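You operate a simulated robot arm through the tools that you are given. There is no shell and no other tool.

The job below is to be done with a simulated robot arm. You get a single attempt, and the scene is never put back.

JOB
Back off wing nuts L and N, then take out the brown relay.
Fine: open its latch, put it in the red tray; the earth nut stays down. Set down upright: brown relay.

It is judged by the outcome, as a careful person would: the job done as asked, and still so three seconds after it is handed in. It fails if anything else is knocked over, pushed out of place, dropped, spilled or broken.

ROBOT AND FRAMES
A 7-joint arm with a two-finger parallel gripper, fixed in place. Base frame: the origin is at the foot of the arm, x ahead of it, y to its left, z up; the work surface is at about z = 0. Readings come in mm, degrees, newtons and seconds.
With the tool pointing down near the work surface it reaches from about 220 to 580 mm from the base axis. Its first joint turns from -66.0 to 66.0 degrees. Payload 2.5 kg.
The tool frame sits at the grasp point between the pads (the TCP): z along the fingers, y along the line on which they close. The tips reach 23 mm beyond it. Largest opening 94 mm; finger width 38, thickness 10; the body of the gripper, 54 by 96 mm, starts 39 mm behind the TCP.
Orientation is that of the tool frame in the base frame, as a unit quaternion [x, y, z, w]. With the fingers straight down and closing along the base's y, the tool's x points along the base's -x, its y along +y and its z along -z.

CONTROLS
- The arm moves only by the tool apply_moves. Its argument "commands" is a list of rows, each an object (a shift or turn left out is 0, a gripper value left out holds the last) with "linear": the shift along the tool's x, y, z in units of 300 mm (1.0 is 300 mm), a list of three; "rotation": the turn, a rotation vector about the tool's x, y, z in units of 180 degrees (1.0 is 180 degrees), a list of three; "jaw": the opening, from 0 (shut) to 1 (fully open). In form: [{"linear": [tx, ty, tz], "rotation": [rx, ry, rz], "jaw": jaw}, ...]. A call has 1 to 20 rows; each row is the pose to reach, as a shift and turn from the pose commanded when the call began, along the tool's axes at that moment. A call with a number of a shift or a turn outside -1 to 1 is refused whole. A row lasts 0.2 s, in which the tool goes at most 50 mm and 8.6 degrees; a call with a longer step from one row to the next is refused whole, and so is a gripper value outside its range. A pose out of reach is approached as far as the arm can. The call stops where the force on the tool passes 90 N (or 10 N more than at its start, if that is more) or the arm is blocked; 0.2 s more then pass. Each finger travels about 108 mm/s and halts on what it meets, pressing with about 28 N; the grip force reading is that of the motor and also rises with nothing between the fingers. The clock runs only during rows and for 0.2 s after the last one: add rows that repeat a pose to give the fingers time. The reply holds the time, the measured pose of the TCP, the force on the tool along the base axes, the opening and the grip force, in the units named above and with some noise, with the torque about the TCP (base axes, N m) and any sound that the robot's microphone picked up.
- Cameras (640 x 400 px; columns grow to the right, rows downward): "scene" is fixed at [104.2, -394.1, 554.6]; the picture's right is [0.93, -0.37, 0.00], its down [-0.17, -0.44, -0.88] and it looks along [0.32, 0.82, -0.47] (base axes); focal length 342 px, centre (320, 200). "wrist" rides on the gripper at [86, 16, -74] in the tool frame; the picture's right is [-0.18, 0.98, 0.00], its down [-0.58, -0.11, -0.81] and it looks along [-0.79, -0.15, 0.59] (tool axes); focal length 243 px, centre (320, 200). There is no depth. A picture from a camera that has moved, and an enlarged one, comes with that camera's place and axes in the base frame and with its lens.
- snapshot(camera): a new picture of that camera. The clock stands still meanwhile.
- zoom(camera, box): a new picture of the part [left, top, right, bottom] of that camera's present view, enlarged. The clock stands still meanwhile.
- job_done(): hands the job in; it is judged then, once.

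Nothing tells you positions but the pictures and the camera data. Unless the task says otherwise, let go and move clear before handing in.

The tools are called after "Request:" as name(argument=value, ...) on one line, values as JSON. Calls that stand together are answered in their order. apply_moves: Moves the arm, as the interface text tells. Its arguments: {"type":"object","properties":{"commands":{"type":"array","items":{"type":"object","properties":{"linear":{"type":"array","items":{"type":"number"}},"rotation":{"type":"array","items":{"type":"number"}},"jaw":{"type":"number"}}}}},"required":["commands"]} The other tools are called the same way: snapshot (camera) takes a picture; zoom (camera, box) takes an enlarged picture of a part of a camera's view; job_done () hands the job in.

At the start:

```text
clock: 0.0
ee_pos: [280.2, 342.8, 347.0]
tool_rot: [0.0, 1.0, -0.001, 0.0]
force: [1.0, -0.3, 0.4]
wrist_torque: [0.01, -0.02, 0.0]
grip_width: 94.1
gripper_force: 0.0
```

scene: 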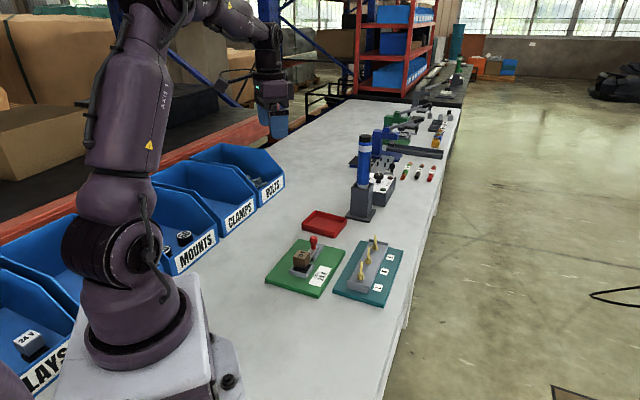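
wrist: 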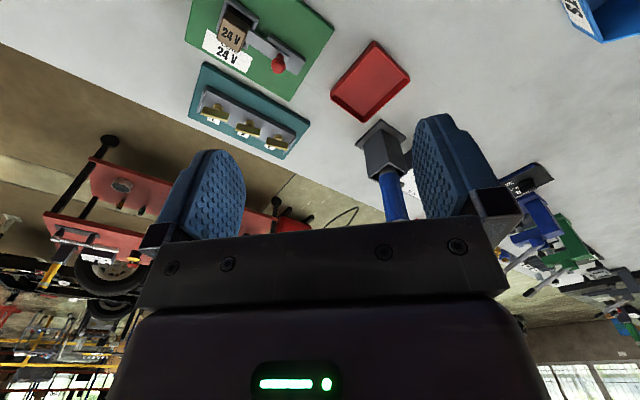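

I see a green board with a brown relay and a red-handled latch, a teal board with three brass wing nuts, and a red tray beyond. I'll zoom in to get details before moving.

Request:
zoom(camera="scene", box=[250, 200, 420, 306])

Request:
zoom(camera="scene", box=[325, 225, 411, 307])

Request:
zoom(camera="scene", box=[260, 228, 350, 300])

Request:
zoom(camera="wrist", box=[170, 0, 430, 162])

```text
3.76 times, centred on (335, 253) of scene
camera zoom: at [104.2, -394.1, 554.6], right [0.93, -0.37, 0.0], down [-0.17, -0.44, -0.88], along [0.32, 0.82, -0.47], focal length 1286 px, centre (264, 0)
```

zoom: 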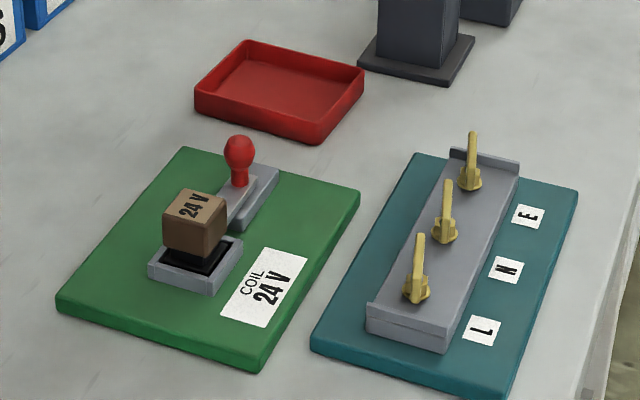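

```text
4.88 times, centred on (368, 266) of scene
camera zoom: at [104.2, -394.1, 554.6], right [0.93, -0.37, 0.0], down [-0.17, -0.44, -0.88], along [0.32, 0.82, -0.47], focal length 1666 px, centre (86, -122)
```

zoom: 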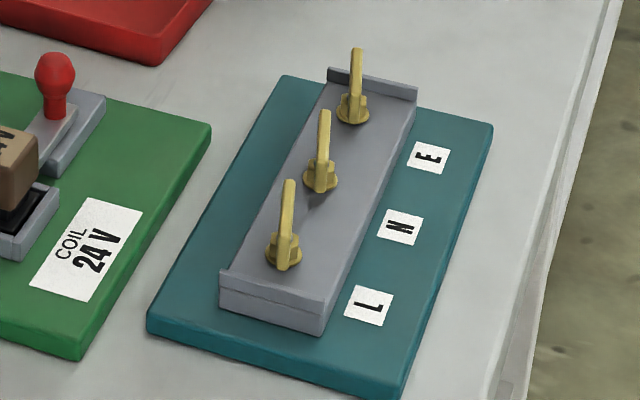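

```text
5.56 times, centred on (305, 264) of scene
camera zoom: at [104.2, -394.1, 554.6], right [0.93, -0.37, 0.0], down [-0.17, -0.44, -0.88], along [0.32, 0.82, -0.47], focal length 1898 px, centre (403, -156)
```

zoom: 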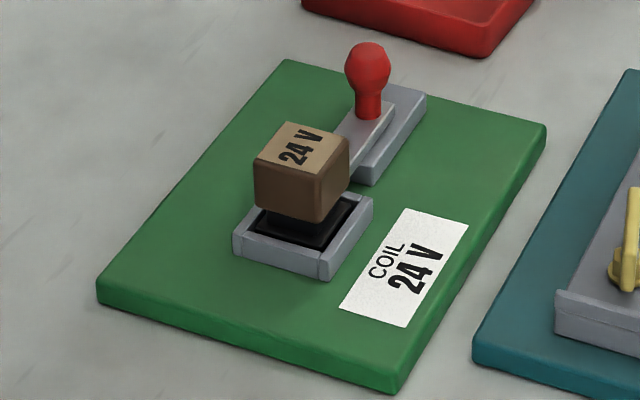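

```text
2.46 times, centred on (300, 81) of wrist
camera zoom: at [193.4, 358.8, 420.6], right [0.18, 0.98, 0.0], down [0.58, -0.11, 0.81], along [0.79, -0.15, -0.59], focal length 597 px, centre (369, 493)
```

zoom: 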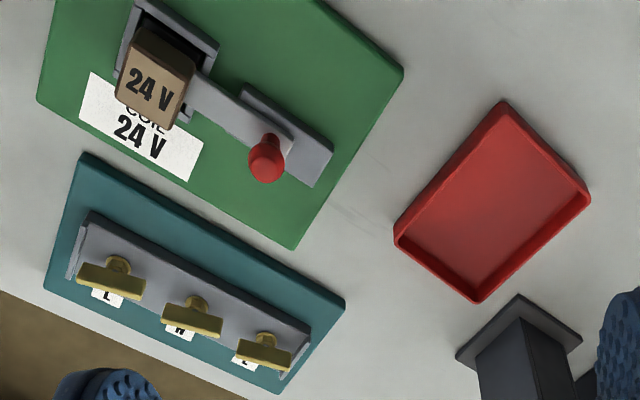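

The boards sit at roughly 45° to the base: green one near (322, 244), teal one near (463, 173), tray near (430, 395). I'll move the arm to look more closely with the wrist camera at the nuts, staying well above everything.

Request:
apply_moves(commands=[{"linear": [-0.01, -0.09, 0.1]}, {"linear": [-0.03, -0.18, 0.2]}, {"linear": [-0.05, -0.27, 0.3]}, {"linear": [-0.07, -0.36, 0.4]}, {"linear": [-0.08, -0.42, 0.5]}, {"linear": [-0.08, -0.45, 0.58]}, {"linear": [-0.08, -0.45, 0.58]}])

Request:
snapshot(camera="wrist")

Request:
snapshot(camera="scene")

```text
clock: 1.6
ee_pos: [306.8, 209.0, 173.2]
tool_rot: [-0.001, 1.0, 0.0, 0.0]
force: [0.6, 0.0, 0.4]
wrist_torque: [0.01, -0.01, -0.01]
grip_width: 93.7
gripper_force: 0.0
```

```text
taken
camera wrist: at [219.3, 224.2, 246.3], right [0.18, 0.98, 0.0], down [0.58, -0.11, 0.81], along [0.79, -0.15, -0.59], focal length 243 px, centre (320, 200)
```

wrist: 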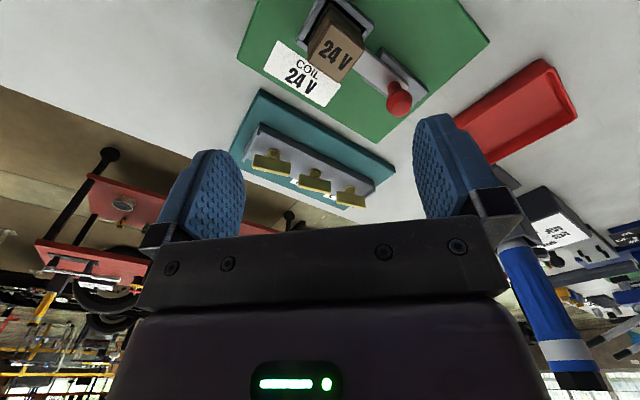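

```text
taken
```

scene: 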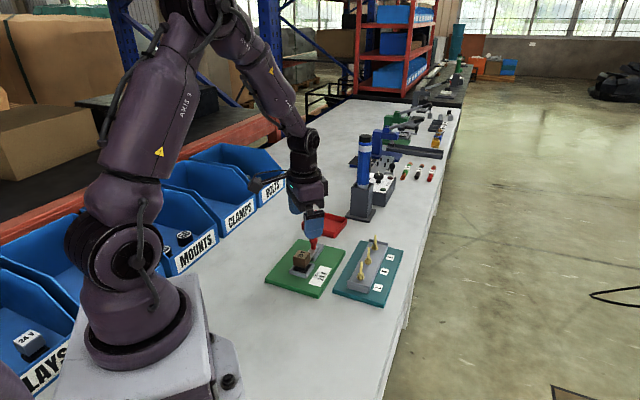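

Request:
zoom(camera="wrist", box=[220, 80, 420, 215])

Request:
zoom(camera="wrist", box=[230, 0, 480, 150])

Request:
zoom(camera="wrist", box=[420, 40, 620, 180])

```text
2.96 times, centred on (320, 148) of wrist
camera zoom: at [219.3, 224.2, 246.3], right [0.18, 0.98, 0.0], down [0.58, -0.11, 0.81], along [0.79, -0.15, -0.59], focal length 719 px, centre (320, 356)
```

zoom: 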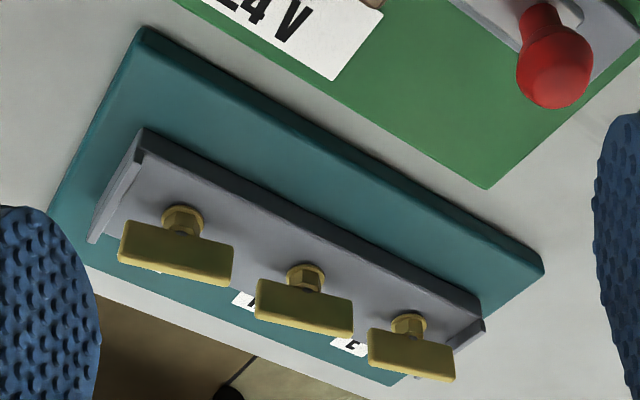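

```text
2.56 times, centred on (355, 75) of wrist
camera zoom: at [219.3, 224.2, 246.3], right [0.18, 0.98, 0.0], down [0.58, -0.11, 0.81], along [0.79, -0.15, -0.59], focal length 621 px, centre (230, 520)
```

zoom: 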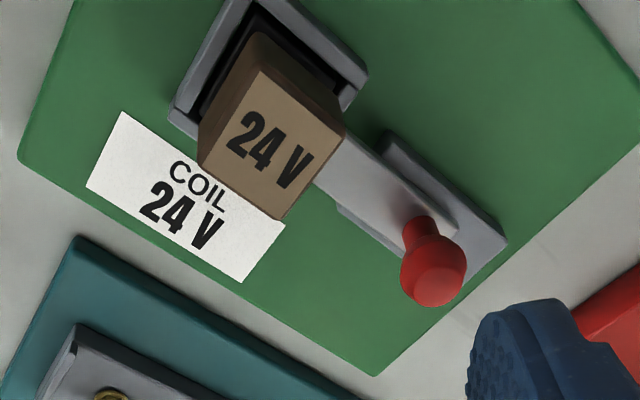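

```text
2.86 times, centred on (520, 110) of wrist
camera zoom: at [219.3, 224.2, 246.3], right [0.18, 0.98, 0.0], down [0.58, -0.11, 0.81], along [0.79, -0.15, -0.59], focal length 693 px, centre (-251, 457)
```

zoom: 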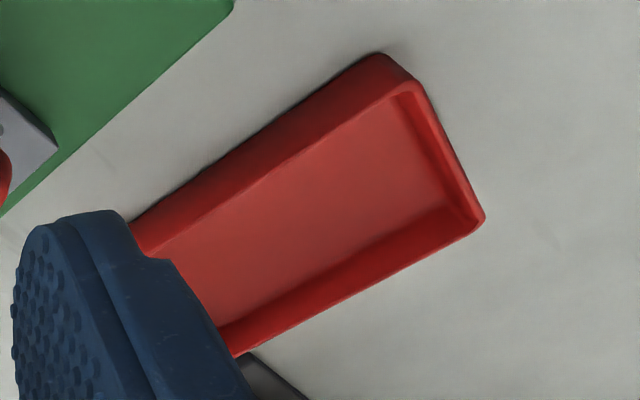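

The wing nuts are upright plates about 43 mm long, tops near z≈58: L ≈ (411,133), N ≈ (451,175), E ≈ (494,216), with plates lying about 60° from base x. I'll turn the tool so the jaws close across L's plate, leaving plenty of range to unscrew, and hover above it.

Request:
apply_moves(commands=[{"linear": [-0.024, -0.017, 0], "rotation": [0, 0, 0.0442]}, {"linear": [-0.048, -0.033, 0], "rotation": [0, 0, 0.0884]}, {"linear": [-0.071, -0.05, 0], "rotation": [0, 0, 0.1327]}, {"linear": [-0.095, -0.067, 0], "rotation": [0, 0, 0.1769]}, {"linear": [-0.119, -0.083, 0], "rotation": [0, 0, 0.2211]}, {"linear": [-0.143, -0.1, 0], "rotation": [0, 0, 0.2653]}, {"linear": [-0.166, -0.117, 0], "rotation": [0, 0, 0.3095]}, {"linear": [-0.19, -0.133, 0], "rotation": [0, 0, 0.3538]}, {"linear": [-0.214, -0.15, 0], "rotation": [0, 0, 0.398]}, {"linear": [-0.238, -0.167, 0], "rotation": [0, 0, 0.4422]}, {"linear": [-0.262, -0.183, 0], "rotation": [0, 0, 0.4864]}, {"linear": [-0.285, -0.2, 0], "rotation": [0, 0, 0.5306]}, {"linear": [-0.309, -0.217, 0], "rotation": [0, 0, 0.5749]}, {"linear": [-0.333, -0.233, 0], "rotation": [0, 0, 0.6191]}, {"linear": [-0.3567, -0.25, 0], "rotation": [0, 0, 0.6633]}, {"linear": [-0.3567, -0.25, 0], "rotation": [0, 0, 0.6633]}])

Request:
snapshot(camera="wrist")

Request:
snapshot(camera="scene")

```text
clock: 5.0
ee_pos: [413.2, 132.1, 174.3]
tool_rot: [0.864, 0.503, 0.0, 0.0]
force: [0.1, 0.4, 0.3]
wrist_torque: [-0.02, -0.01, 0.0]
grip_width: 94.2
gripper_force: 0.0
```

```text
taken
camera wrist: at [467.5, 200.0, 246.9], right [0.77, -0.64, 0.0], down [-0.38, -0.45, 0.81], along [-0.52, -0.62, -0.59], focal length 243 px, centre (320, 200)
```

wrist: 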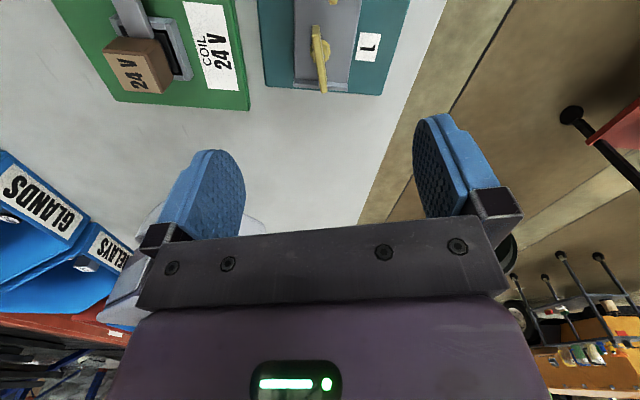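

```text
taken
```

scene: 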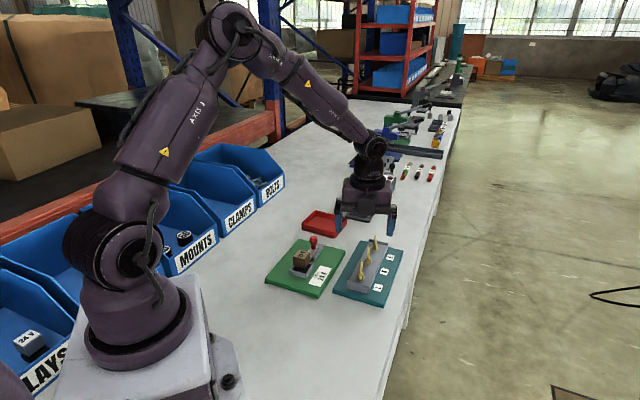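

Request:
zoom(camera="wrist", box=[240, 0, 440, 125])

Request:
zoom(camera="wrist", box=[60, 0, 260, 125])

```text
3.20 times, centred on (340, 62) of wrist
camera zoom: at [467.5, 200.0, 246.9], right [0.77, -0.64, 0.0], down [-0.38, -0.45, 0.81], along [-0.52, -0.62, -0.59], focal length 776 px, centre (256, 640)
```

zoom: 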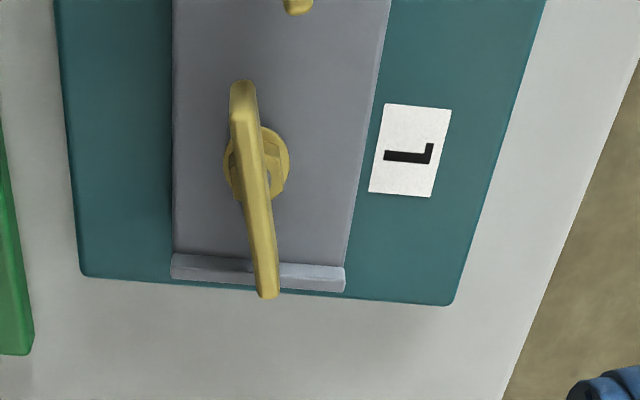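

```text
3.20 times, centred on (160, 62) of wrist
camera zoom: at [467.5, 200.0, 246.9], right [0.77, -0.64, 0.0], down [-0.38, -0.45, 0.81], along [-0.52, -0.62, -0.59], focal length 776 px, centre (832, 640)
```

zoom: 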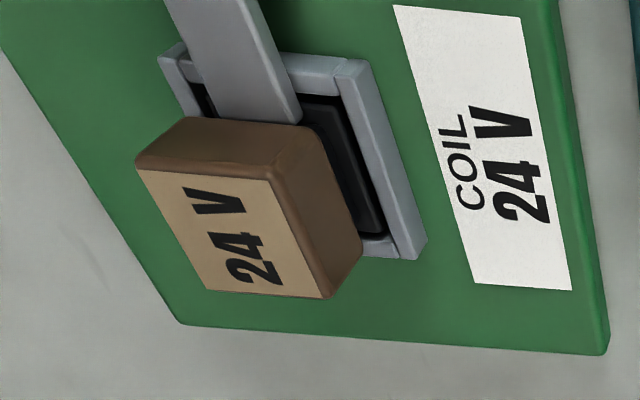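

L is directly below the tool and the label next to it reads L. The bar has raised end lips near z≈38, so I'll keep the fingertips just above that; narrowing the jaws and lowering part-way to check alignment.

Request:
apply_moves(commands=[{"linear": [0, 0, 0.08], "jaw": 0.5}, {"linear": [0, 0, 0.16], "jaw": 0.42}, {"linear": [0, 0, 0.23], "jaw": 0.42}, {"linear": [0, 0, 0.23], "jaw": 0.42}, {"linear": [0, 0, 0.23], "jaw": 0.42}])

Request:
snapshot(camera="wrist")

Request:
zoom(camera="scene", box=[310, 190, 430, 300])

```text
clock: 6.2
ee_pos: [413.4, 132.4, 104.2]
tool_rot: [0.863, 0.505, 0.0, 0.001]
force: [0.4, 0.1, 0.4]
wrist_torque: [-0.01, -0.01, -0.03]
grip_width: 39.3
gripper_force: 0.0
```

```text
taken
camera wrist: at [469.2, 199.5, 177.5], right [0.77, -0.64, 0.0], down [-0.38, -0.45, 0.81], along [-0.52, -0.62, -0.59], focal length 243 px, centre (320, 200)
```

wrist: 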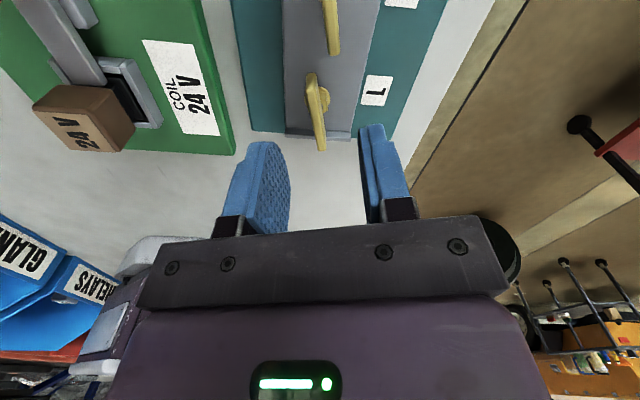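

```text
3.64 times, centred on (370, 245) of scene
camera zoom: at [104.2, -394.1, 554.6], right [0.93, -0.37, 0.0], down [-0.17, -0.44, -0.88], along [0.32, 0.82, -0.47], focal length 1242 px, centre (138, 36)
```

zoom: 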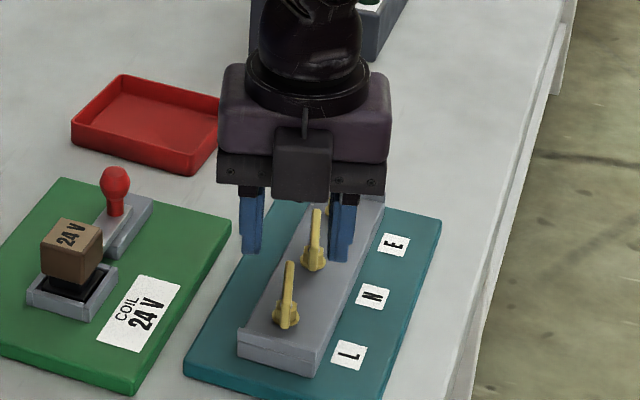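

Request:
zoom(camera="wrist", box=[260, 50, 400, 160])

```text
3.64 times, centred on (330, 105) of wrist
camera zoom: at [469.2, 199.5, 177.5], right [0.77, -0.64, 0.0], down [-0.38, -0.45, 0.81], along [-0.52, -0.62, -0.59], focal length 882 px, centre (284, 546)
```

zoom: 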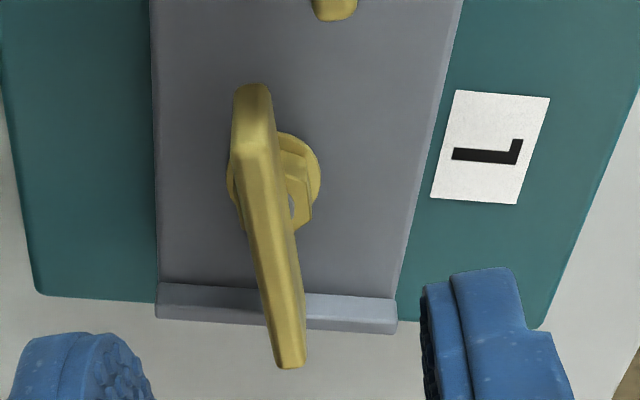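

L's plate spans roughly z 38–56 with its axis near (411, 132), about 2 mm from my tool axis. I'll correct that small offset, lower so the tips stop just above the lip, and close on the plate.

Request:
apply_moves(commands=[{"linear": [-0.0061, -0.0054, 0], "rotation": [0, 0, 0.011], "jaw": 0.42}, {"linear": [-0.0061, -0.0054, 0.04], "rotation": [0, 0, 0.011], "jaw": 0.42}, {"linear": [-0.0061, -0.0054, 0.08], "rotation": [0, 0, 0.011], "jaw": 0.42}, {"linear": [-0.0061, -0.0054, 0.11], "rotation": [0, 0, 0.011], "jaw": 0.42}, {"linear": [-0.0061, -0.0054, 0.1357], "rotation": [0, 0, 0.011], "jaw": 0.42}, {"linear": [-0.0061, -0.0054, 0.1357], "rotation": [0, 0, 0.011], "jaw": 0.42}])

Request:
snapshot(camera="wrist")

Request:
zoom(camera="scene", box=[310, 190, 430, 300])

```text
clock: 7.6
ee_pos: [410.7, 130.7, 64.8]
tool_rot: [0.872, 0.49, 0.0, 0.001]
force: [0.5, 1.2, -0.5]
wrist_torque: [-0.01, -0.01, -0.02]
grip_width: 39.6
gripper_force: 0.0
```

```text
taken
camera wrist: at [468.6, 196.7, 137.1], right [0.74, -0.67, 0.0], down [-0.4, -0.44, 0.81], along [-0.54, -0.6, -0.59], focal length 243 px, centre (320, 200)
```

wrist: 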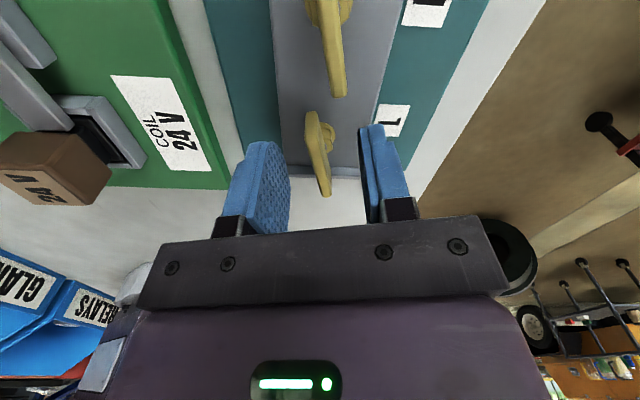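

```text
3.64 times, centred on (370, 245) of scene
camera zoom: at [104.2, -394.1, 554.6], right [0.93, -0.37, 0.0], down [-0.17, -0.44, -0.88], along [0.32, 0.82, -0.47], focal length 1242 px, centre (138, 36)
```

zoom: 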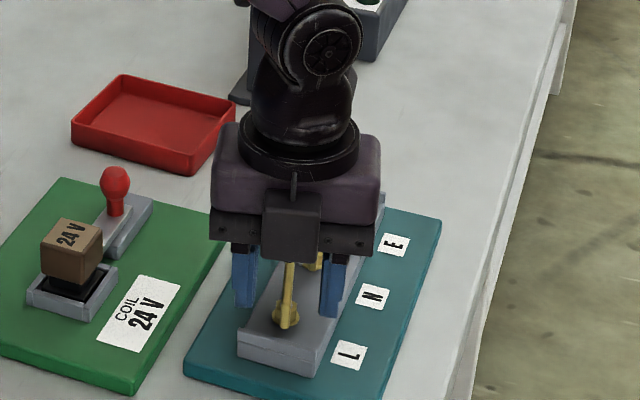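

The plate is centred between the fingers with clearance to N. Closing on it now.

Request:
apply_moves(commands=[{"jaw": 0.2}, {"jaw": 0}, {"jaw": 0}, {"jaw": 0}])

Request:
snapshot(camera="wrist")

```text
clock: 8.6
ee_pos: [410.4, 130.8, 65.8]
tool_rot: [0.872, 0.49, 0.0, 0.0]
force: [2.1, 1.2, 0.2]
wrist_torque: [0.03, -0.02, -0.01]
grip_width: 5.9
gripper_force: 27.3
```

```text
taken
camera wrist: at [468.5, 196.8, 137.2], right [0.74, -0.67, 0.0], down [-0.4, -0.44, 0.81], along [-0.54, -0.6, -0.59], focal length 243 px, centre (320, 200)
```

wrist: 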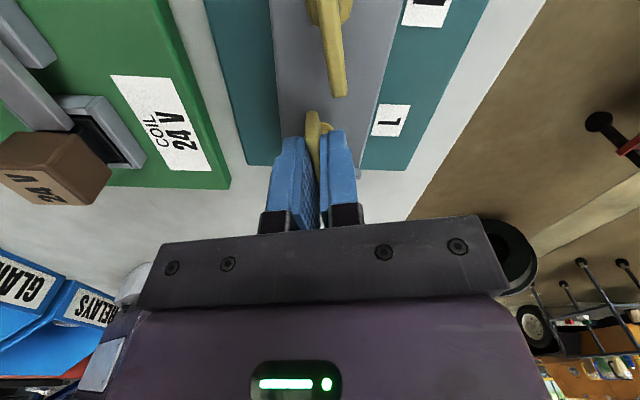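

Gripped at about 6 mm. I'll turn it counter-clockwise (seen from above) a little first and check the torque.

Request:
apply_moves(commands=[{"rotation": [0, 0, -0.03], "jaw": 0}, {"rotation": [0, 0, -0.06], "jaw": 0}, {"rotation": [0, 0, -0.09], "jaw": 0}, {"rotation": [0, 0, -0.12], "jaw": 0}, {"rotation": [0, 0, -0.15], "jaw": 0}])

Request:
snapshot(camera="wrist")

```text
clock: 9.8
ee_pos: [410.3, 131.2, 65.9]
tool_rot: [0.733, 0.68, 0.002, 0.002]
force: [18.1, -2.3, 0.3]
wrist_torque: [0.16, -0.2, -0.05]
grip_width: 5.4
gripper_force: 27.5
```

```text
taken
camera wrist: at [432.1, 216.4, 138.1], right [0.97, -0.26, 0.0], down [-0.16, -0.57, 0.81], along [-0.2, -0.78, -0.59], focal length 243 px, centre (320, 200)
```

wrist: 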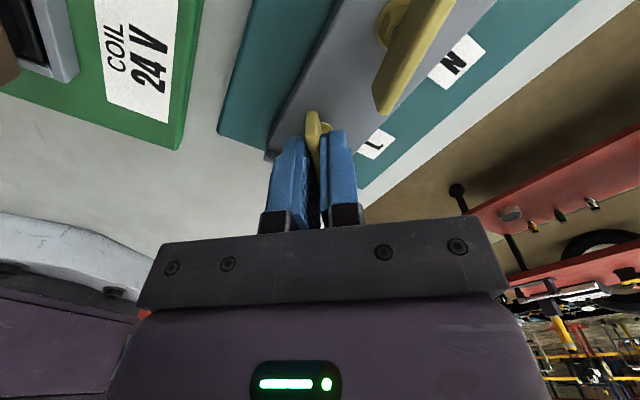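

The nut turns with the jaws; the lateral load suggests a slight axis offset, so I'll shift about 1–1.5 mm while continuing to turn.

Request:
apply_moves(commands=[{"linear": [0.0052, 0.003, 0], "rotation": [0, 0, 0], "jaw": 0}, {"linear": [0.0052, 0.003, 0], "rotation": [0, 0, -0.035], "jaw": 0}, {"linear": [0.0052, 0.003, 0], "rotation": [0, 0, -0.07], "jaw": 0}, {"linear": [0.0052, 0.003, 0], "rotation": [0, 0, -0.105], "jaw": 0}, {"linear": [0.0052, 0.003, 0], "rotation": [0, 0, -0.14], "jaw": 0}, {"linear": [0.0052, 0.003, 0], "rotation": [0, 0, -0.175], "jaw": 0}])

Request:
snapshot(camera="wrist")

```text
clock: 11.2
ee_pos: [410.7, 133.1, 65.7]
tool_rot: [0.521, 0.853, -0.001, 0.002]
force: [-6.4, -19.0, 24.6]
wrist_torque: [-0.22, 0.06, -0.05]
grip_width: 5.6
gripper_force: 28.3
```

```text
taken
camera wrist: at [384.7, 216.6, 137.5], right [0.96, 0.28, 0.0], down [0.17, -0.56, 0.81], along [0.23, -0.77, -0.59], focal length 243 px, centre (320, 200)
```

wrist: 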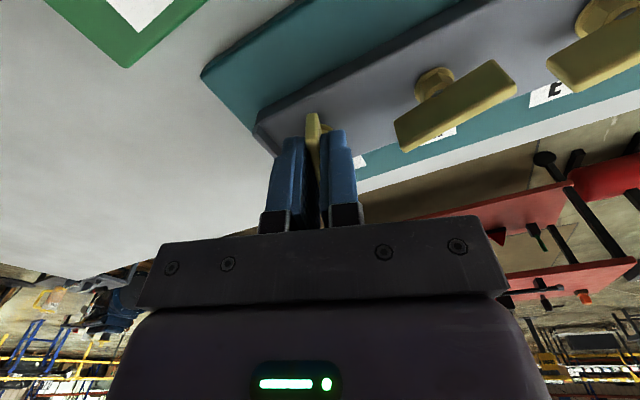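

The nut is rising as it unscrews (upward force on the tool), so I'll follow it up slightly and trim the sideways offset while turning on.

Request:
apply_moves(commands=[{"linear": [-0.0033, -0.0016, -0.005], "rotation": [0, 0, 0], "jaw": 0}, {"linear": [-0.0033, -0.0016, -0.005], "rotation": [0, 0, 0], "jaw": 0}])

```text
clock: 11.8
ee_pos: [410.6, 133.2, 65.2]
tool_rot: [0.521, 0.853, 0.0, 0.0]
force: [2.3, -13.2, 2.3]
wrist_torque: [-0.68, -0.31, 0.01]
grip_width: 5.5
gripper_force: 28.1
```

Request:
apply_moves(commands=[{"linear": [-0.001, -0.001, -0.0008], "rotation": [0, 0, -0.035], "jaw": 0}, {"linear": [-0.001, -0.001, -0.0016], "rotation": [0, 0, -0.07], "jaw": 0}, {"linear": [-0.001, -0.001, -0.0024], "rotation": [0, 0, -0.105], "jaw": 0}, {"linear": [-0.001, -0.001, -0.0032], "rotation": [0, 0, -0.14], "jaw": 0}, {"linear": [-0.001, -0.001, -0.004], "rotation": [0, 0, -0.175], "jaw": 0}])

Request:
snapshot(camera="wrist")

Request:
zoom(camera="scene", box=[330, 220, 430, 300])

```text
clock: 13.0
ee_pos: [410.2, 133.1, 66.9]
tool_rot: [0.268, 0.963, -0.001, -0.001]
force: [5.7, -4.8, 0.3]
wrist_torque: [-0.1, -0.16, 0.01]
grip_width: 5.6
gripper_force: 28.0
```

```text
taken
camera wrist: at [343.8, 190.8, 140.0], right [0.67, 0.75, 0.0], down [0.44, -0.39, 0.81], along [0.6, -0.54, -0.59], focal length 243 px, centre (320, 200)
```

wrist: 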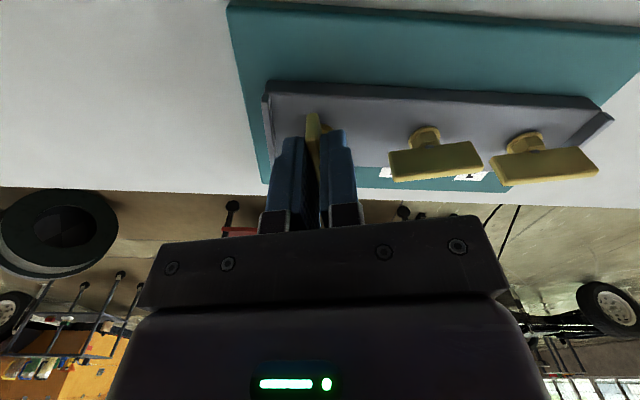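

```text
5.00 times, centred on (380, 260) of scene
camera zoom: at [104.3, -394.1, 554.6], right [0.93, -0.37, 0.0], down [-0.17, -0.44, -0.88], along [0.32, 0.82, -0.47], focal length 1708 px, centre (20, -100)
```

zoom: 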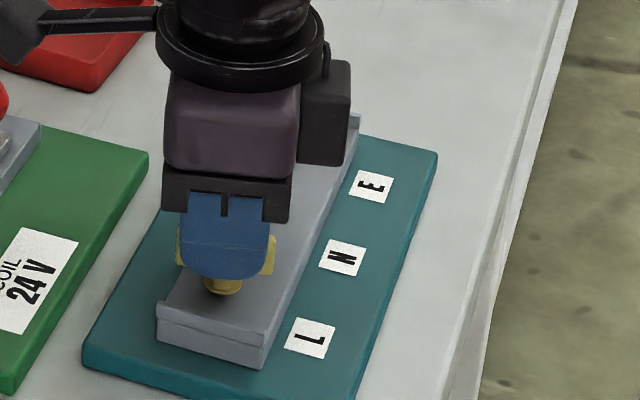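

Request:
apply_moves(commands=[{"linear": [0, 0, -0.0008], "rotation": [0, 0, -0.035], "jaw": 0}, {"linear": [0, 0, -0.0016], "rotation": [0, 0, -0.07], "jaw": 0}, {"linear": [0, 0, -0.0024], "rotation": [0, 0, -0.105], "jaw": 0}, {"linear": [0, 0, -0.0032], "rotation": [0, 0, -0.14], "jaw": 0}, {"linear": [0, 0, -0.004], "rotation": [0, 0, -0.175], "jaw": 0}])

Request:
zoom(camera="scene", box=[330, 220, 430, 300])

```text
clock: 14.2
ee_pos: [409.9, 132.0, 68.7]
tool_rot: [-0.001, 1.0, -0.001, -0.002]
force: [-9.5, -6.4, 0.1]
wrist_torque: [-0.05, 0.37, -0.03]
grip_width: 5.7
gripper_force: 27.8
```

```text
5.00 times, centred on (380, 260) of scene
camera zoom: at [104.3, -394.1, 554.6], right [0.93, -0.37, 0.0], down [-0.17, -0.44, -0.88], along [0.32, 0.82, -0.47], focal length 1708 px, centre (20, -100)
```

zoom: 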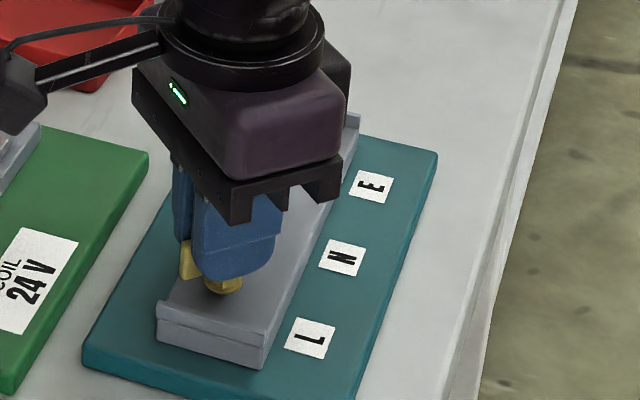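

Request:
apply_moves(commands=[{"linear": [-0.001, 0, 0], "rotation": [0, 0, -0.035], "jaw": 0}, {"linear": [-0.001, 0, 0], "rotation": [0, 0, -0.07], "jaw": 0}, {"linear": [-0.001, 0, 0], "rotation": [0, 0, -0.105], "jaw": 0}, {"linear": [-0.001, 0, 0], "rotation": [0, 0, -0.14], "jaw": 0}, {"linear": [-0.001, 0, 0], "rotation": [0, 0, -0.175], "jaw": 0}])

Request:
zoom(camera="scene", box=[330, 220, 430, 300])

Request:
snapshot(camera="wrist")

```text
clock: 15.4
ee_pos: [410.6, 131.6, 68.4]
tool_rot: [-0.274, 0.962, 0.0, -0.002]
force: [-16.4, -12.0, 6.2]
wrist_torque: [-0.22, 0.3, -0.12]
grip_width: 5.3
gripper_force: 28.5
```

```text
5.00 times, centred on (380, 260) of scene
camera zoom: at [104.2, -394.1, 554.6], right [0.93, -0.37, 0.0], down [-0.17, -0.44, -0.88], along [0.32, 0.82, -0.47], focal length 1708 px, centre (20, -100)
```

zoom: 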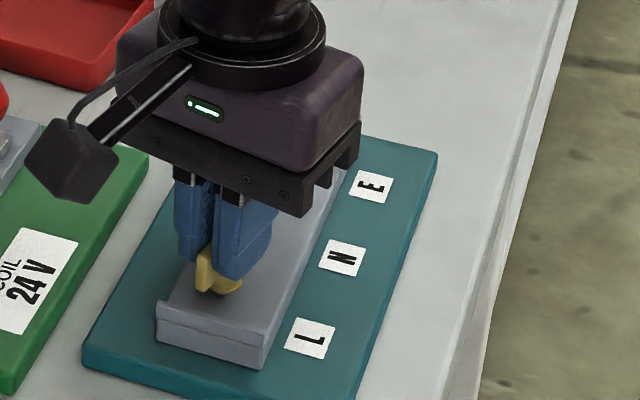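

```text
taken
camera wrist: at [327.8, 99.9, 141.3], right [-0.36, 0.93, 0.0], down [0.55, 0.21, 0.8], along [0.75, 0.29, -0.59], focal length 243 px, centre (320, 200)
```

wrist: 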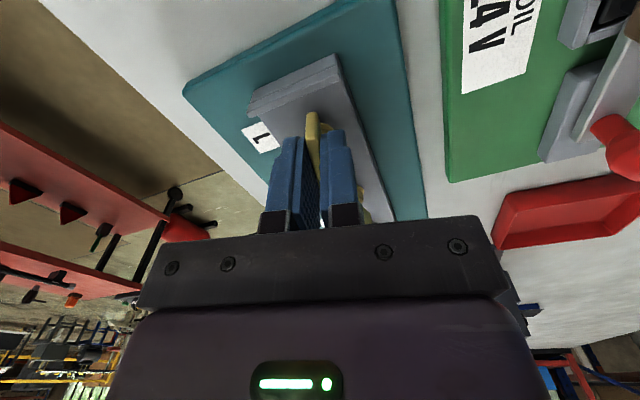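

Request:
apply_moves(commands=[{"linear": [0.0035, 0, -0.001], "rotation": [0, 0, -0.02], "jaw": 0}, {"linear": [0.0035, 0, -0.0015], "rotation": [0, 0, -0.055], "jaw": 0}, {"linear": [0.0035, 0, -0.002], "rotation": [0, 0, -0.09], "jaw": 0}, {"linear": [0.0035, 0, -0.0025], "rotation": [0, 0, -0.125], "jaw": 0}, {"linear": [0.0035, 0, -0.003], "rotation": [0, 0, -0.16], "jaw": 0}, {"linear": [0.0035, 0, -0.0035], "rotation": [0, 0, -0.195], "jaw": 0}])

Request:
zoom(camera="scene", box=[330, 220, 430, 300])

Request:
snapshot(camera="wrist")

```text
clock: 16.8
ee_pos: [410.4, 132.0, 69.8]
tool_rot: [-0.55, 0.835, -0.001, 0.001]
force: [7.8, -12.5, 0.1]
wrist_torque: [0.37, -0.27, 0.01]
grip_width: 5.2
gripper_force: 28.2
```

```text
5.00 times, centred on (380, 260) of scene
camera zoom: at [104.3, -394.1, 554.6], right [0.93, -0.37, 0.0], down [-0.17, -0.44, -0.88], along [0.32, 0.82, -0.47], focal length 1708 px, centre (20, -100)
```

zoom: 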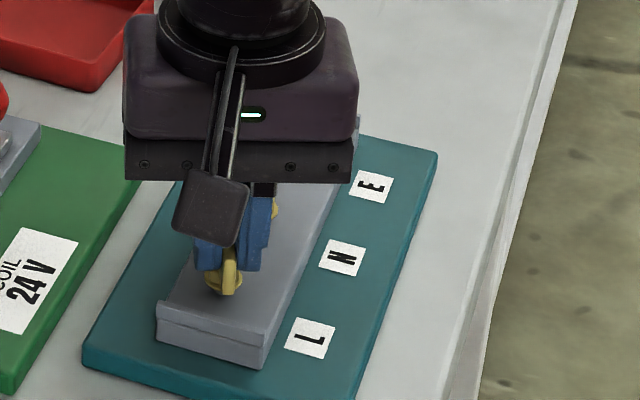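

```text
taken
camera wrist: at [360.8, 58.6, 142.0], right [-0.83, 0.56, 0.0], down [0.33, 0.49, 0.81], along [0.45, 0.67, -0.59], focal length 243 px, centre (320, 200)
```

wrist: 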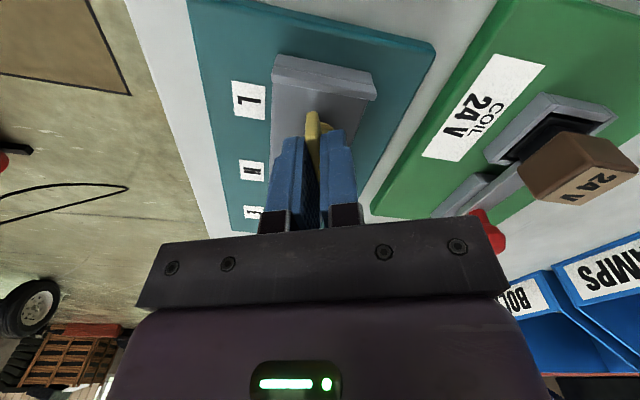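

L has turned about 190° and followed smoothly upward. I'll release and lift straight up to check how it sits compared with the others.

Request:
apply_moves(commands=[{"jaw": 0.2}, {"jaw": 0.4}, {"jaw": 0.4}, {"linear": [0, 0, -0.06], "jaw": 0.4}, {"linear": [0, 0, -0.14], "jaw": 0.4}, {"linear": [0, 0, -0.22], "jaw": 0.4}, {"linear": [0, 0, -0.22], "jaw": 0.4}])

Request:
snapshot(camera="wrist")

Request:
zoom(camera="scene", box=[330, 220, 430, 300])

```text
clock: 18.4
ee_pos: [410.2, 131.6, 135.9]
tool_rot: [-0.55, 0.835, 0.0, 0.001]
force: [0.4, -0.7, -0.2]
wrist_torque: [-0.01, 0.01, 0.0]
grip_width: 37.3
gripper_force: 0.1
```

```text
taken
camera wrist: at [360.4, 58.3, 209.1], right [-0.83, 0.56, 0.0], down [0.33, 0.49, 0.81], along [0.45, 0.67, -0.59], focal length 243 px, centre (320, 200)
```

wrist: 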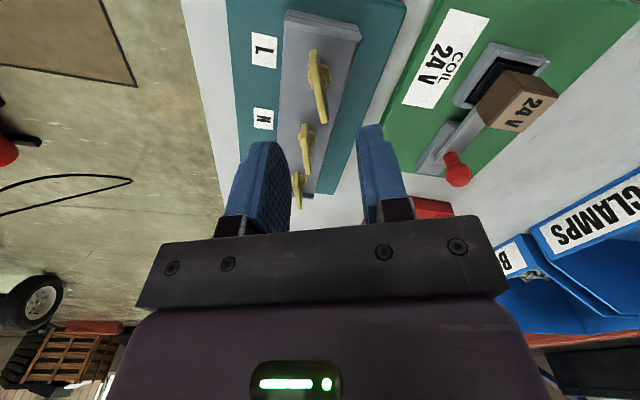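

```text
5.00 times, centred on (380, 260) of scene
camera zoom: at [104.2, -394.1, 554.6], right [0.93, -0.37, 0.0], down [-0.17, -0.44, -0.88], along [0.32, 0.82, -0.47], focal length 1708 px, centre (20, -100)
```

zoom: 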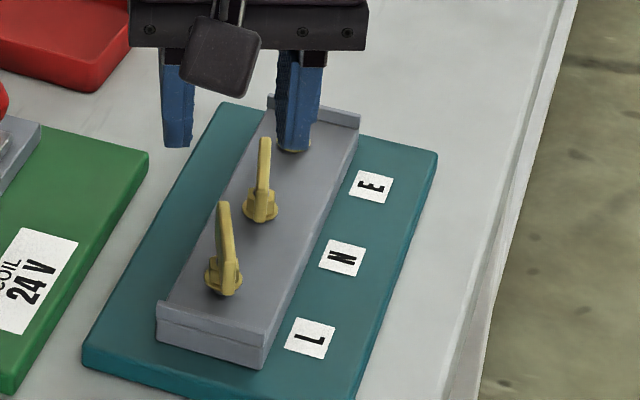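

Request:
zoom(camera="wrist", box=[220, 20, 400, 200])

Request:
zoom(camera="scene", box=[355, 240, 400, 285])

```text
2.22 times, centred on (310, 110) of wrist
camera zoom: at [360.4, 58.3, 209.1], right [-0.83, 0.56, 0.0], down [0.33, 0.49, 0.81], along [0.45, 0.67, -0.59], focal length 539 px, centre (342, 400)
```

zoom: 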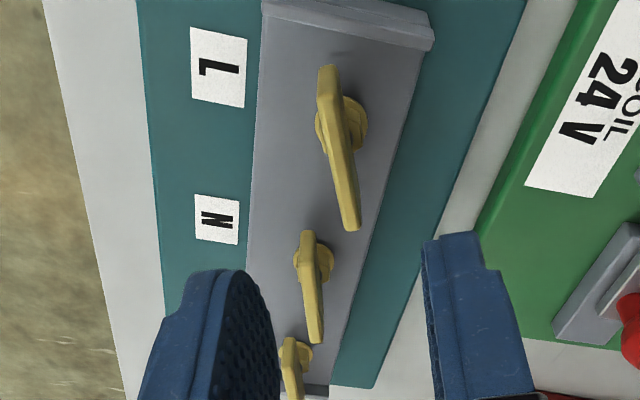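

```text
8.89 times, centred on (378, 262) of scene
camera zoom: at [104.2, -394.1, 554.6], right [0.93, -0.37, 0.0], down [-0.17, -0.44, -0.88], along [0.32, 0.82, -0.47], focal length 3036 px, centre (-191, -356)
```

zoom: 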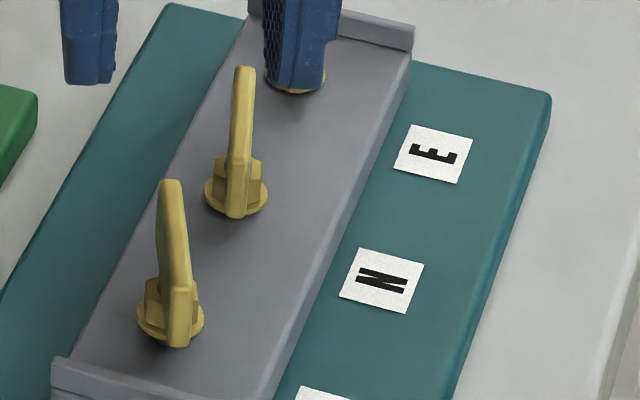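

L has backed off and risen slightly (about 2 mm for half a turn). I'll unwind the wrist above it, re-grip and give it another half turn so it is backed off a full turn.

Request:
apply_moves(commands=[{"linear": [-0.0044, -0.0017, 0], "rotation": [0, 0, 0.047]}, {"linear": [-0.0044, -0.0017, 0], "rotation": [0, 0, 0.094]}, {"linear": [-0.0044, -0.0017, 0], "rotation": [0, 0, 0.141]}, {"linear": [-0.0044, -0.0017, 0], "rotation": [0, 0, 0.188]}, {"linear": [-0.0044, -0.0017, 0], "rotation": [0, 0, 0.235]}, {"linear": [-0.0044, -0.0017, 0], "rotation": [0, 0, 0.282]}, {"linear": [-0.0044, -0.0017, 0], "rotation": [0, 0, 0.329]}, {"linear": [-0.0044, -0.0017, 0], "rotation": [0, 0, 0.376]}, {"linear": [-0.0044, -0.0017, 0], "rotation": [0, 0, 0.423]}, {"linear": [-0.0044, -0.0017, 0], "rotation": [0, 0, 0.47]}, {"linear": [-0.0044, -0.0017, 0], "rotation": [0, 0, 0.517]}, {"linear": [-0.0044, -0.0017, 0], "rotation": [0, 0, 0.564]}, {"linear": [-0.0044, -0.0017, 0], "rotation": [0, 0, 0.611]}, {"linear": [-0.0044, -0.0017, 0], "rotation": [0, 0, 0.658]}, {"linear": [-0.0044, -0.0017, 0], "rotation": [0, 0, 0.705]}, {"linear": [-0.0044, -0.0017, 0], "rotation": [0, 0, 0.752]}, {"linear": [-0.0044, -0.0017, 0], "rotation": [0, 0, 0.799]}, {"linear": [-0.0044, -0.0017, 0], "rotation": [0, 0, 0.846]}, {"linear": [-0.0044, -0.0017, 0], "rotation": [0, 0, 0.893]}, {"linear": [-0.0044, -0.0017, 0], "rotation": [0, 0, 0.94]}])

Request:
apply_moves(commands=[{"rotation": [0, 0, 0.03], "jaw": 0.4}, {"rotation": [0, 0, 0.06], "jaw": 0.4}, {"rotation": [0, 0, 0.06], "jaw": 0.4}])

Request:
zoom(camera="wrist", box=[230, 20, 410, 160])

```text
clock: 22.6
ee_pos: [410.1, 131.7, 136.4]
tool_rot: [0.78, 0.625, -0.001, 0.0]
force: [0.0, 0.8, -1.0]
wrist_torque: [0.02, -0.02, 0.02]
grip_width: 37.8
gripper_force: 0.0
```

```text
clock: 23.4
ee_pos: [410.0, 134.1, 135.7]
tool_rot: [0.835, 0.55, -0.001, 0.0]
force: [-0.1, 0.9, -0.3]
wrist_torque: [0.01, -0.01, -0.02]
grip_width: 37.7
gripper_force: 0.0
```

```text
2.86 times, centred on (320, 90) of wrist
camera zoom: at [458.4, 205.7, 208.1], right [0.83, -0.56, 0.0], down [-0.33, -0.49, 0.81], along [-0.45, -0.67, -0.59], focal length 693 px, centre (320, 514)
```

zoom: 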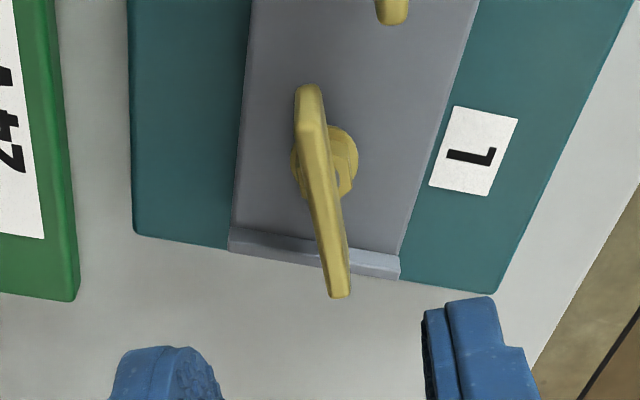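

Request:
apply_moves(commands=[{"linear": [-0.0046, 0.0027, 0.06], "jaw": 0.4}, {"linear": [-0.0046, 0.0027, 0.12], "jaw": 0.4}, {"linear": [-0.0046, 0.0027, 0.17], "jaw": 0.4}, {"linear": [-0.0046, 0.0027, 0.21], "jaw": 0.4}, {"linear": [-0.0046, 0.0027, 0.2233], "jaw": 0.4}, {"linear": [-0.0046, 0.0027, 0.2233], "jaw": 0.4}, {"linear": [-0.0046, 0.0027, 0.2233], "jaw": 0.2}, {"linear": [-0.0046, 0.0027, 0.2233], "jaw": 0}, {"linear": [-0.0046, 0.0027, 0.2233], "jaw": 0}])

Request:
snapshot(camera="wrist")

```text
clock: 25.4
ee_pos: [410.7, 130.1, 67.9]
tool_rot: [0.835, 0.551, 0.0, -0.002]
force: [-14.0, 1.9, 3.2]
wrist_torque: [0.23, -0.03, 0.05]
grip_width: 5.9
gripper_force: 28.3
```

```text
taken
camera wrist: at [458.8, 203.6, 140.3], right [0.83, -0.56, 0.0], down [-0.33, -0.49, 0.81], along [-0.45, -0.67, -0.59], focal length 243 px, centre (320, 200)
```

wrist: 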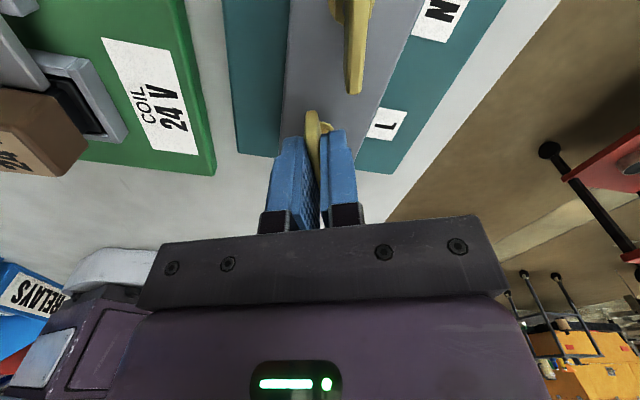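

Request:
apply_moves(commands=[{"linear": [0, -0.003, 0], "rotation": [0, 0, -0.02], "jaw": 0}, {"linear": [0, -0.003, -0.0006], "rotation": [0, 0, -0.06], "jaw": 0}, {"linear": [0, -0.003, -0.0012], "rotation": [0, 0, -0.1], "jaw": 0}, {"linear": [0, -0.003, -0.0018], "rotation": [0, 0, -0.14], "jaw": 0}, {"linear": [0, -0.003, -0.0024], "rotation": [0, 0, -0.18], "jaw": 0}, {"linear": [0, -0.003, -0.003], "rotation": [0, 0, -0.22], "jaw": 0}, {"linear": [0, -0.003, -0.0036], "rotation": [0, 0, -0.26], "jaw": 0}])

```text
clock: 27.0
ee_pos: [412.2, 130.1, 69.6]
tool_rot: [0.547, 0.837, 0.0, 0.002]
force: [4.5, -7.9, -0.2]
wrist_torque: [0.18, 0.16, -0.03]
grip_width: 5.5
gripper_force: 28.1
```

Request:
apply_moves(commands=[{"linear": [0, 0, -0.0006], "rotation": [0, 0, -0.04], "jaw": 0}, {"linear": [0, 0, -0.0012], "rotation": [0, 0, -0.08], "jaw": 0}, {"linear": [0, 0, -0.0018], "rotation": [0, 0, -0.12], "jaw": 0}, {"linear": [0, 0, -0.0024], "rotation": [0, 0, -0.16], "jaw": 0}, {"linear": [0, 0, -0.003], "rotation": [0, 0, -0.2], "jaw": 0}, {"linear": [0, 0, -0.0036], "rotation": [0, 0, -0.24], "jaw": 0}])

Request:
zoom(camera="scene", box=[330, 220, 430, 300])

```text
clock: 28.4
ee_pos: [410.7, 132.7, 71.1]
tool_rot: [0.202, 0.979, 0.001, 0.001]
force: [21.2, 0.7, -0.4]
wrist_torque: [0.16, -0.04, -1.2]
grip_width: 13.2
gripper_force: 28.2
```

```text
5.00 times, centred on (380, 260) of scene
camera zoom: at [104.3, -394.1, 554.6], right [0.93, -0.37, 0.0], down [-0.17, -0.44, -0.88], along [0.32, 0.82, -0.47], focal length 1708 px, centre (20, -100)
```

zoom: 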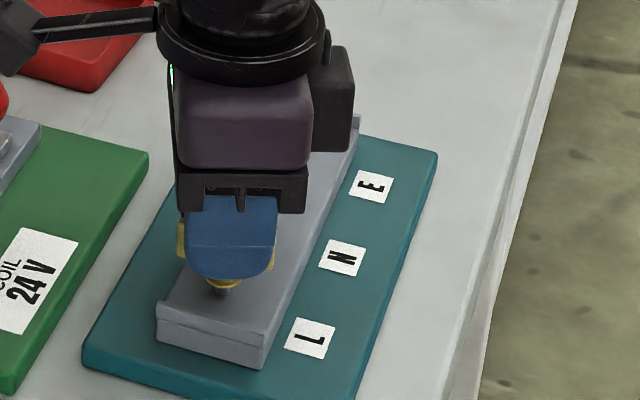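

The nut has reached the end of its travel (torque rose and the jaws began to wedge), so L is fully backed off at about ¾ turn. I'll relax the twist by ~10°, open and lift clear.

Request:
apply_moves(commands=[{"rotation": [0, 0, 0.03], "jaw": 0}, {"rotation": [0, 0, 0.058], "jaw": 0}, {"rotation": [0, 0, 0.058], "jaw": 0}])

```text
clock: 29.2
ee_pos: [409.9, 132.7, 71.7]
tool_rot: [0.29, 0.957, 0.001, 0.0]
force: [11.8, 7.9, 1.1]
wrist_torque: [-0.01, -0.3, -1.07]
grip_width: 5.9
gripper_force: 28.0
```

Request:
apply_moves(commands=[{"jaw": 0.15}, {"jaw": 0.28}, {"jaw": 0.28}, {"linear": [0, 0, -0.06], "jaw": 0.28}, {"linear": [0, 0, -0.14], "jaw": 0.28}, {"linear": [0, 0, -0.22], "jaw": 0.28}, {"linear": [0, 0, -0.22], "jaw": 0.28}])

Request:
snapshot(camera="wrist")

Request:
zoom(camera="scene", box=[335, 230, 415, 290])

```text
clock: 30.8
ee_pos: [412.1, 131.7, 135.5]
tool_rot: [0.29, 0.957, 0.0, 0.0]
force: [-0.3, 0.0, 0.8]
wrist_torque: [0.0, -0.02, -0.01]
grip_width: 26.0
gripper_force: 0.1
```

```text
taken
camera wrist: at [348.3, 192.6, 208.4], right [0.7, 0.72, 0.0], down [0.42, -0.41, 0.81], along [0.58, -0.56, -0.59], focal length 243 px, centre (320, 200)
```

wrist: 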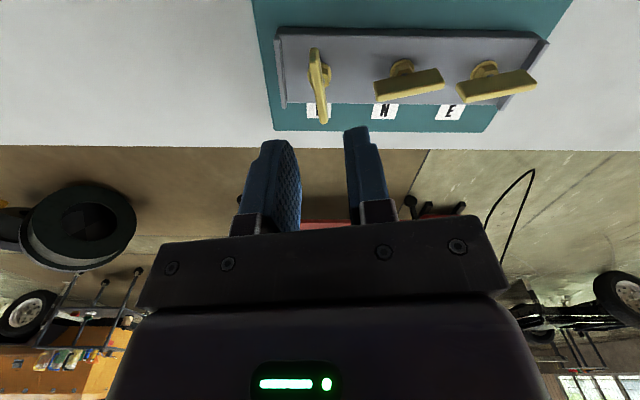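

```text
6.67 times, centred on (375, 260) of scene
camera zoom: at [104.2, -394.1, 554.6], right [0.93, -0.37, 0.0], down [-0.17, -0.44, -0.88], along [0.32, 0.82, -0.47], focal length 2277 px, centre (-47, -200)
```

zoom: 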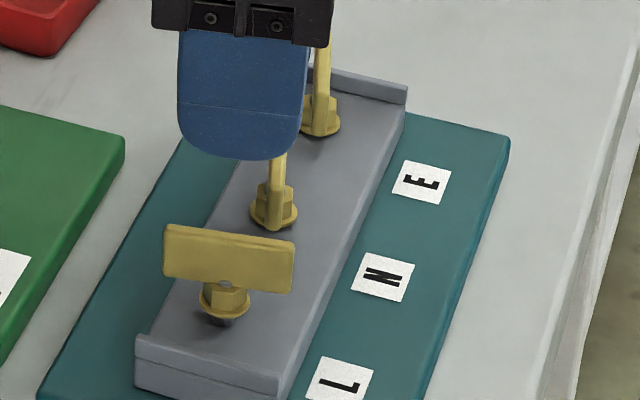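

L now stands clearly raised with a gap under its flange. Next is N; I'll measure it precisely from here.

Request:
zoom(camera="wrist", box=[250, 20, 560, 150])

```text
2.06 times, centred on (405, 85) of wrist
camera zoom: at [348.3, 192.6, 208.4], right [0.7, 0.72, 0.0], down [0.42, -0.41, 0.81], along [0.58, -0.56, -0.59], focal length 501 px, centre (144, 437)
```

zoom: 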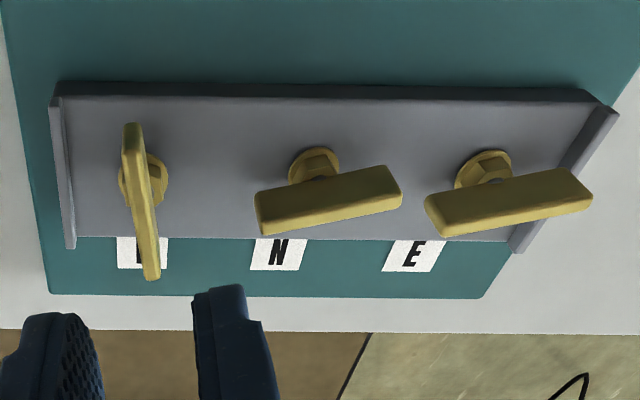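

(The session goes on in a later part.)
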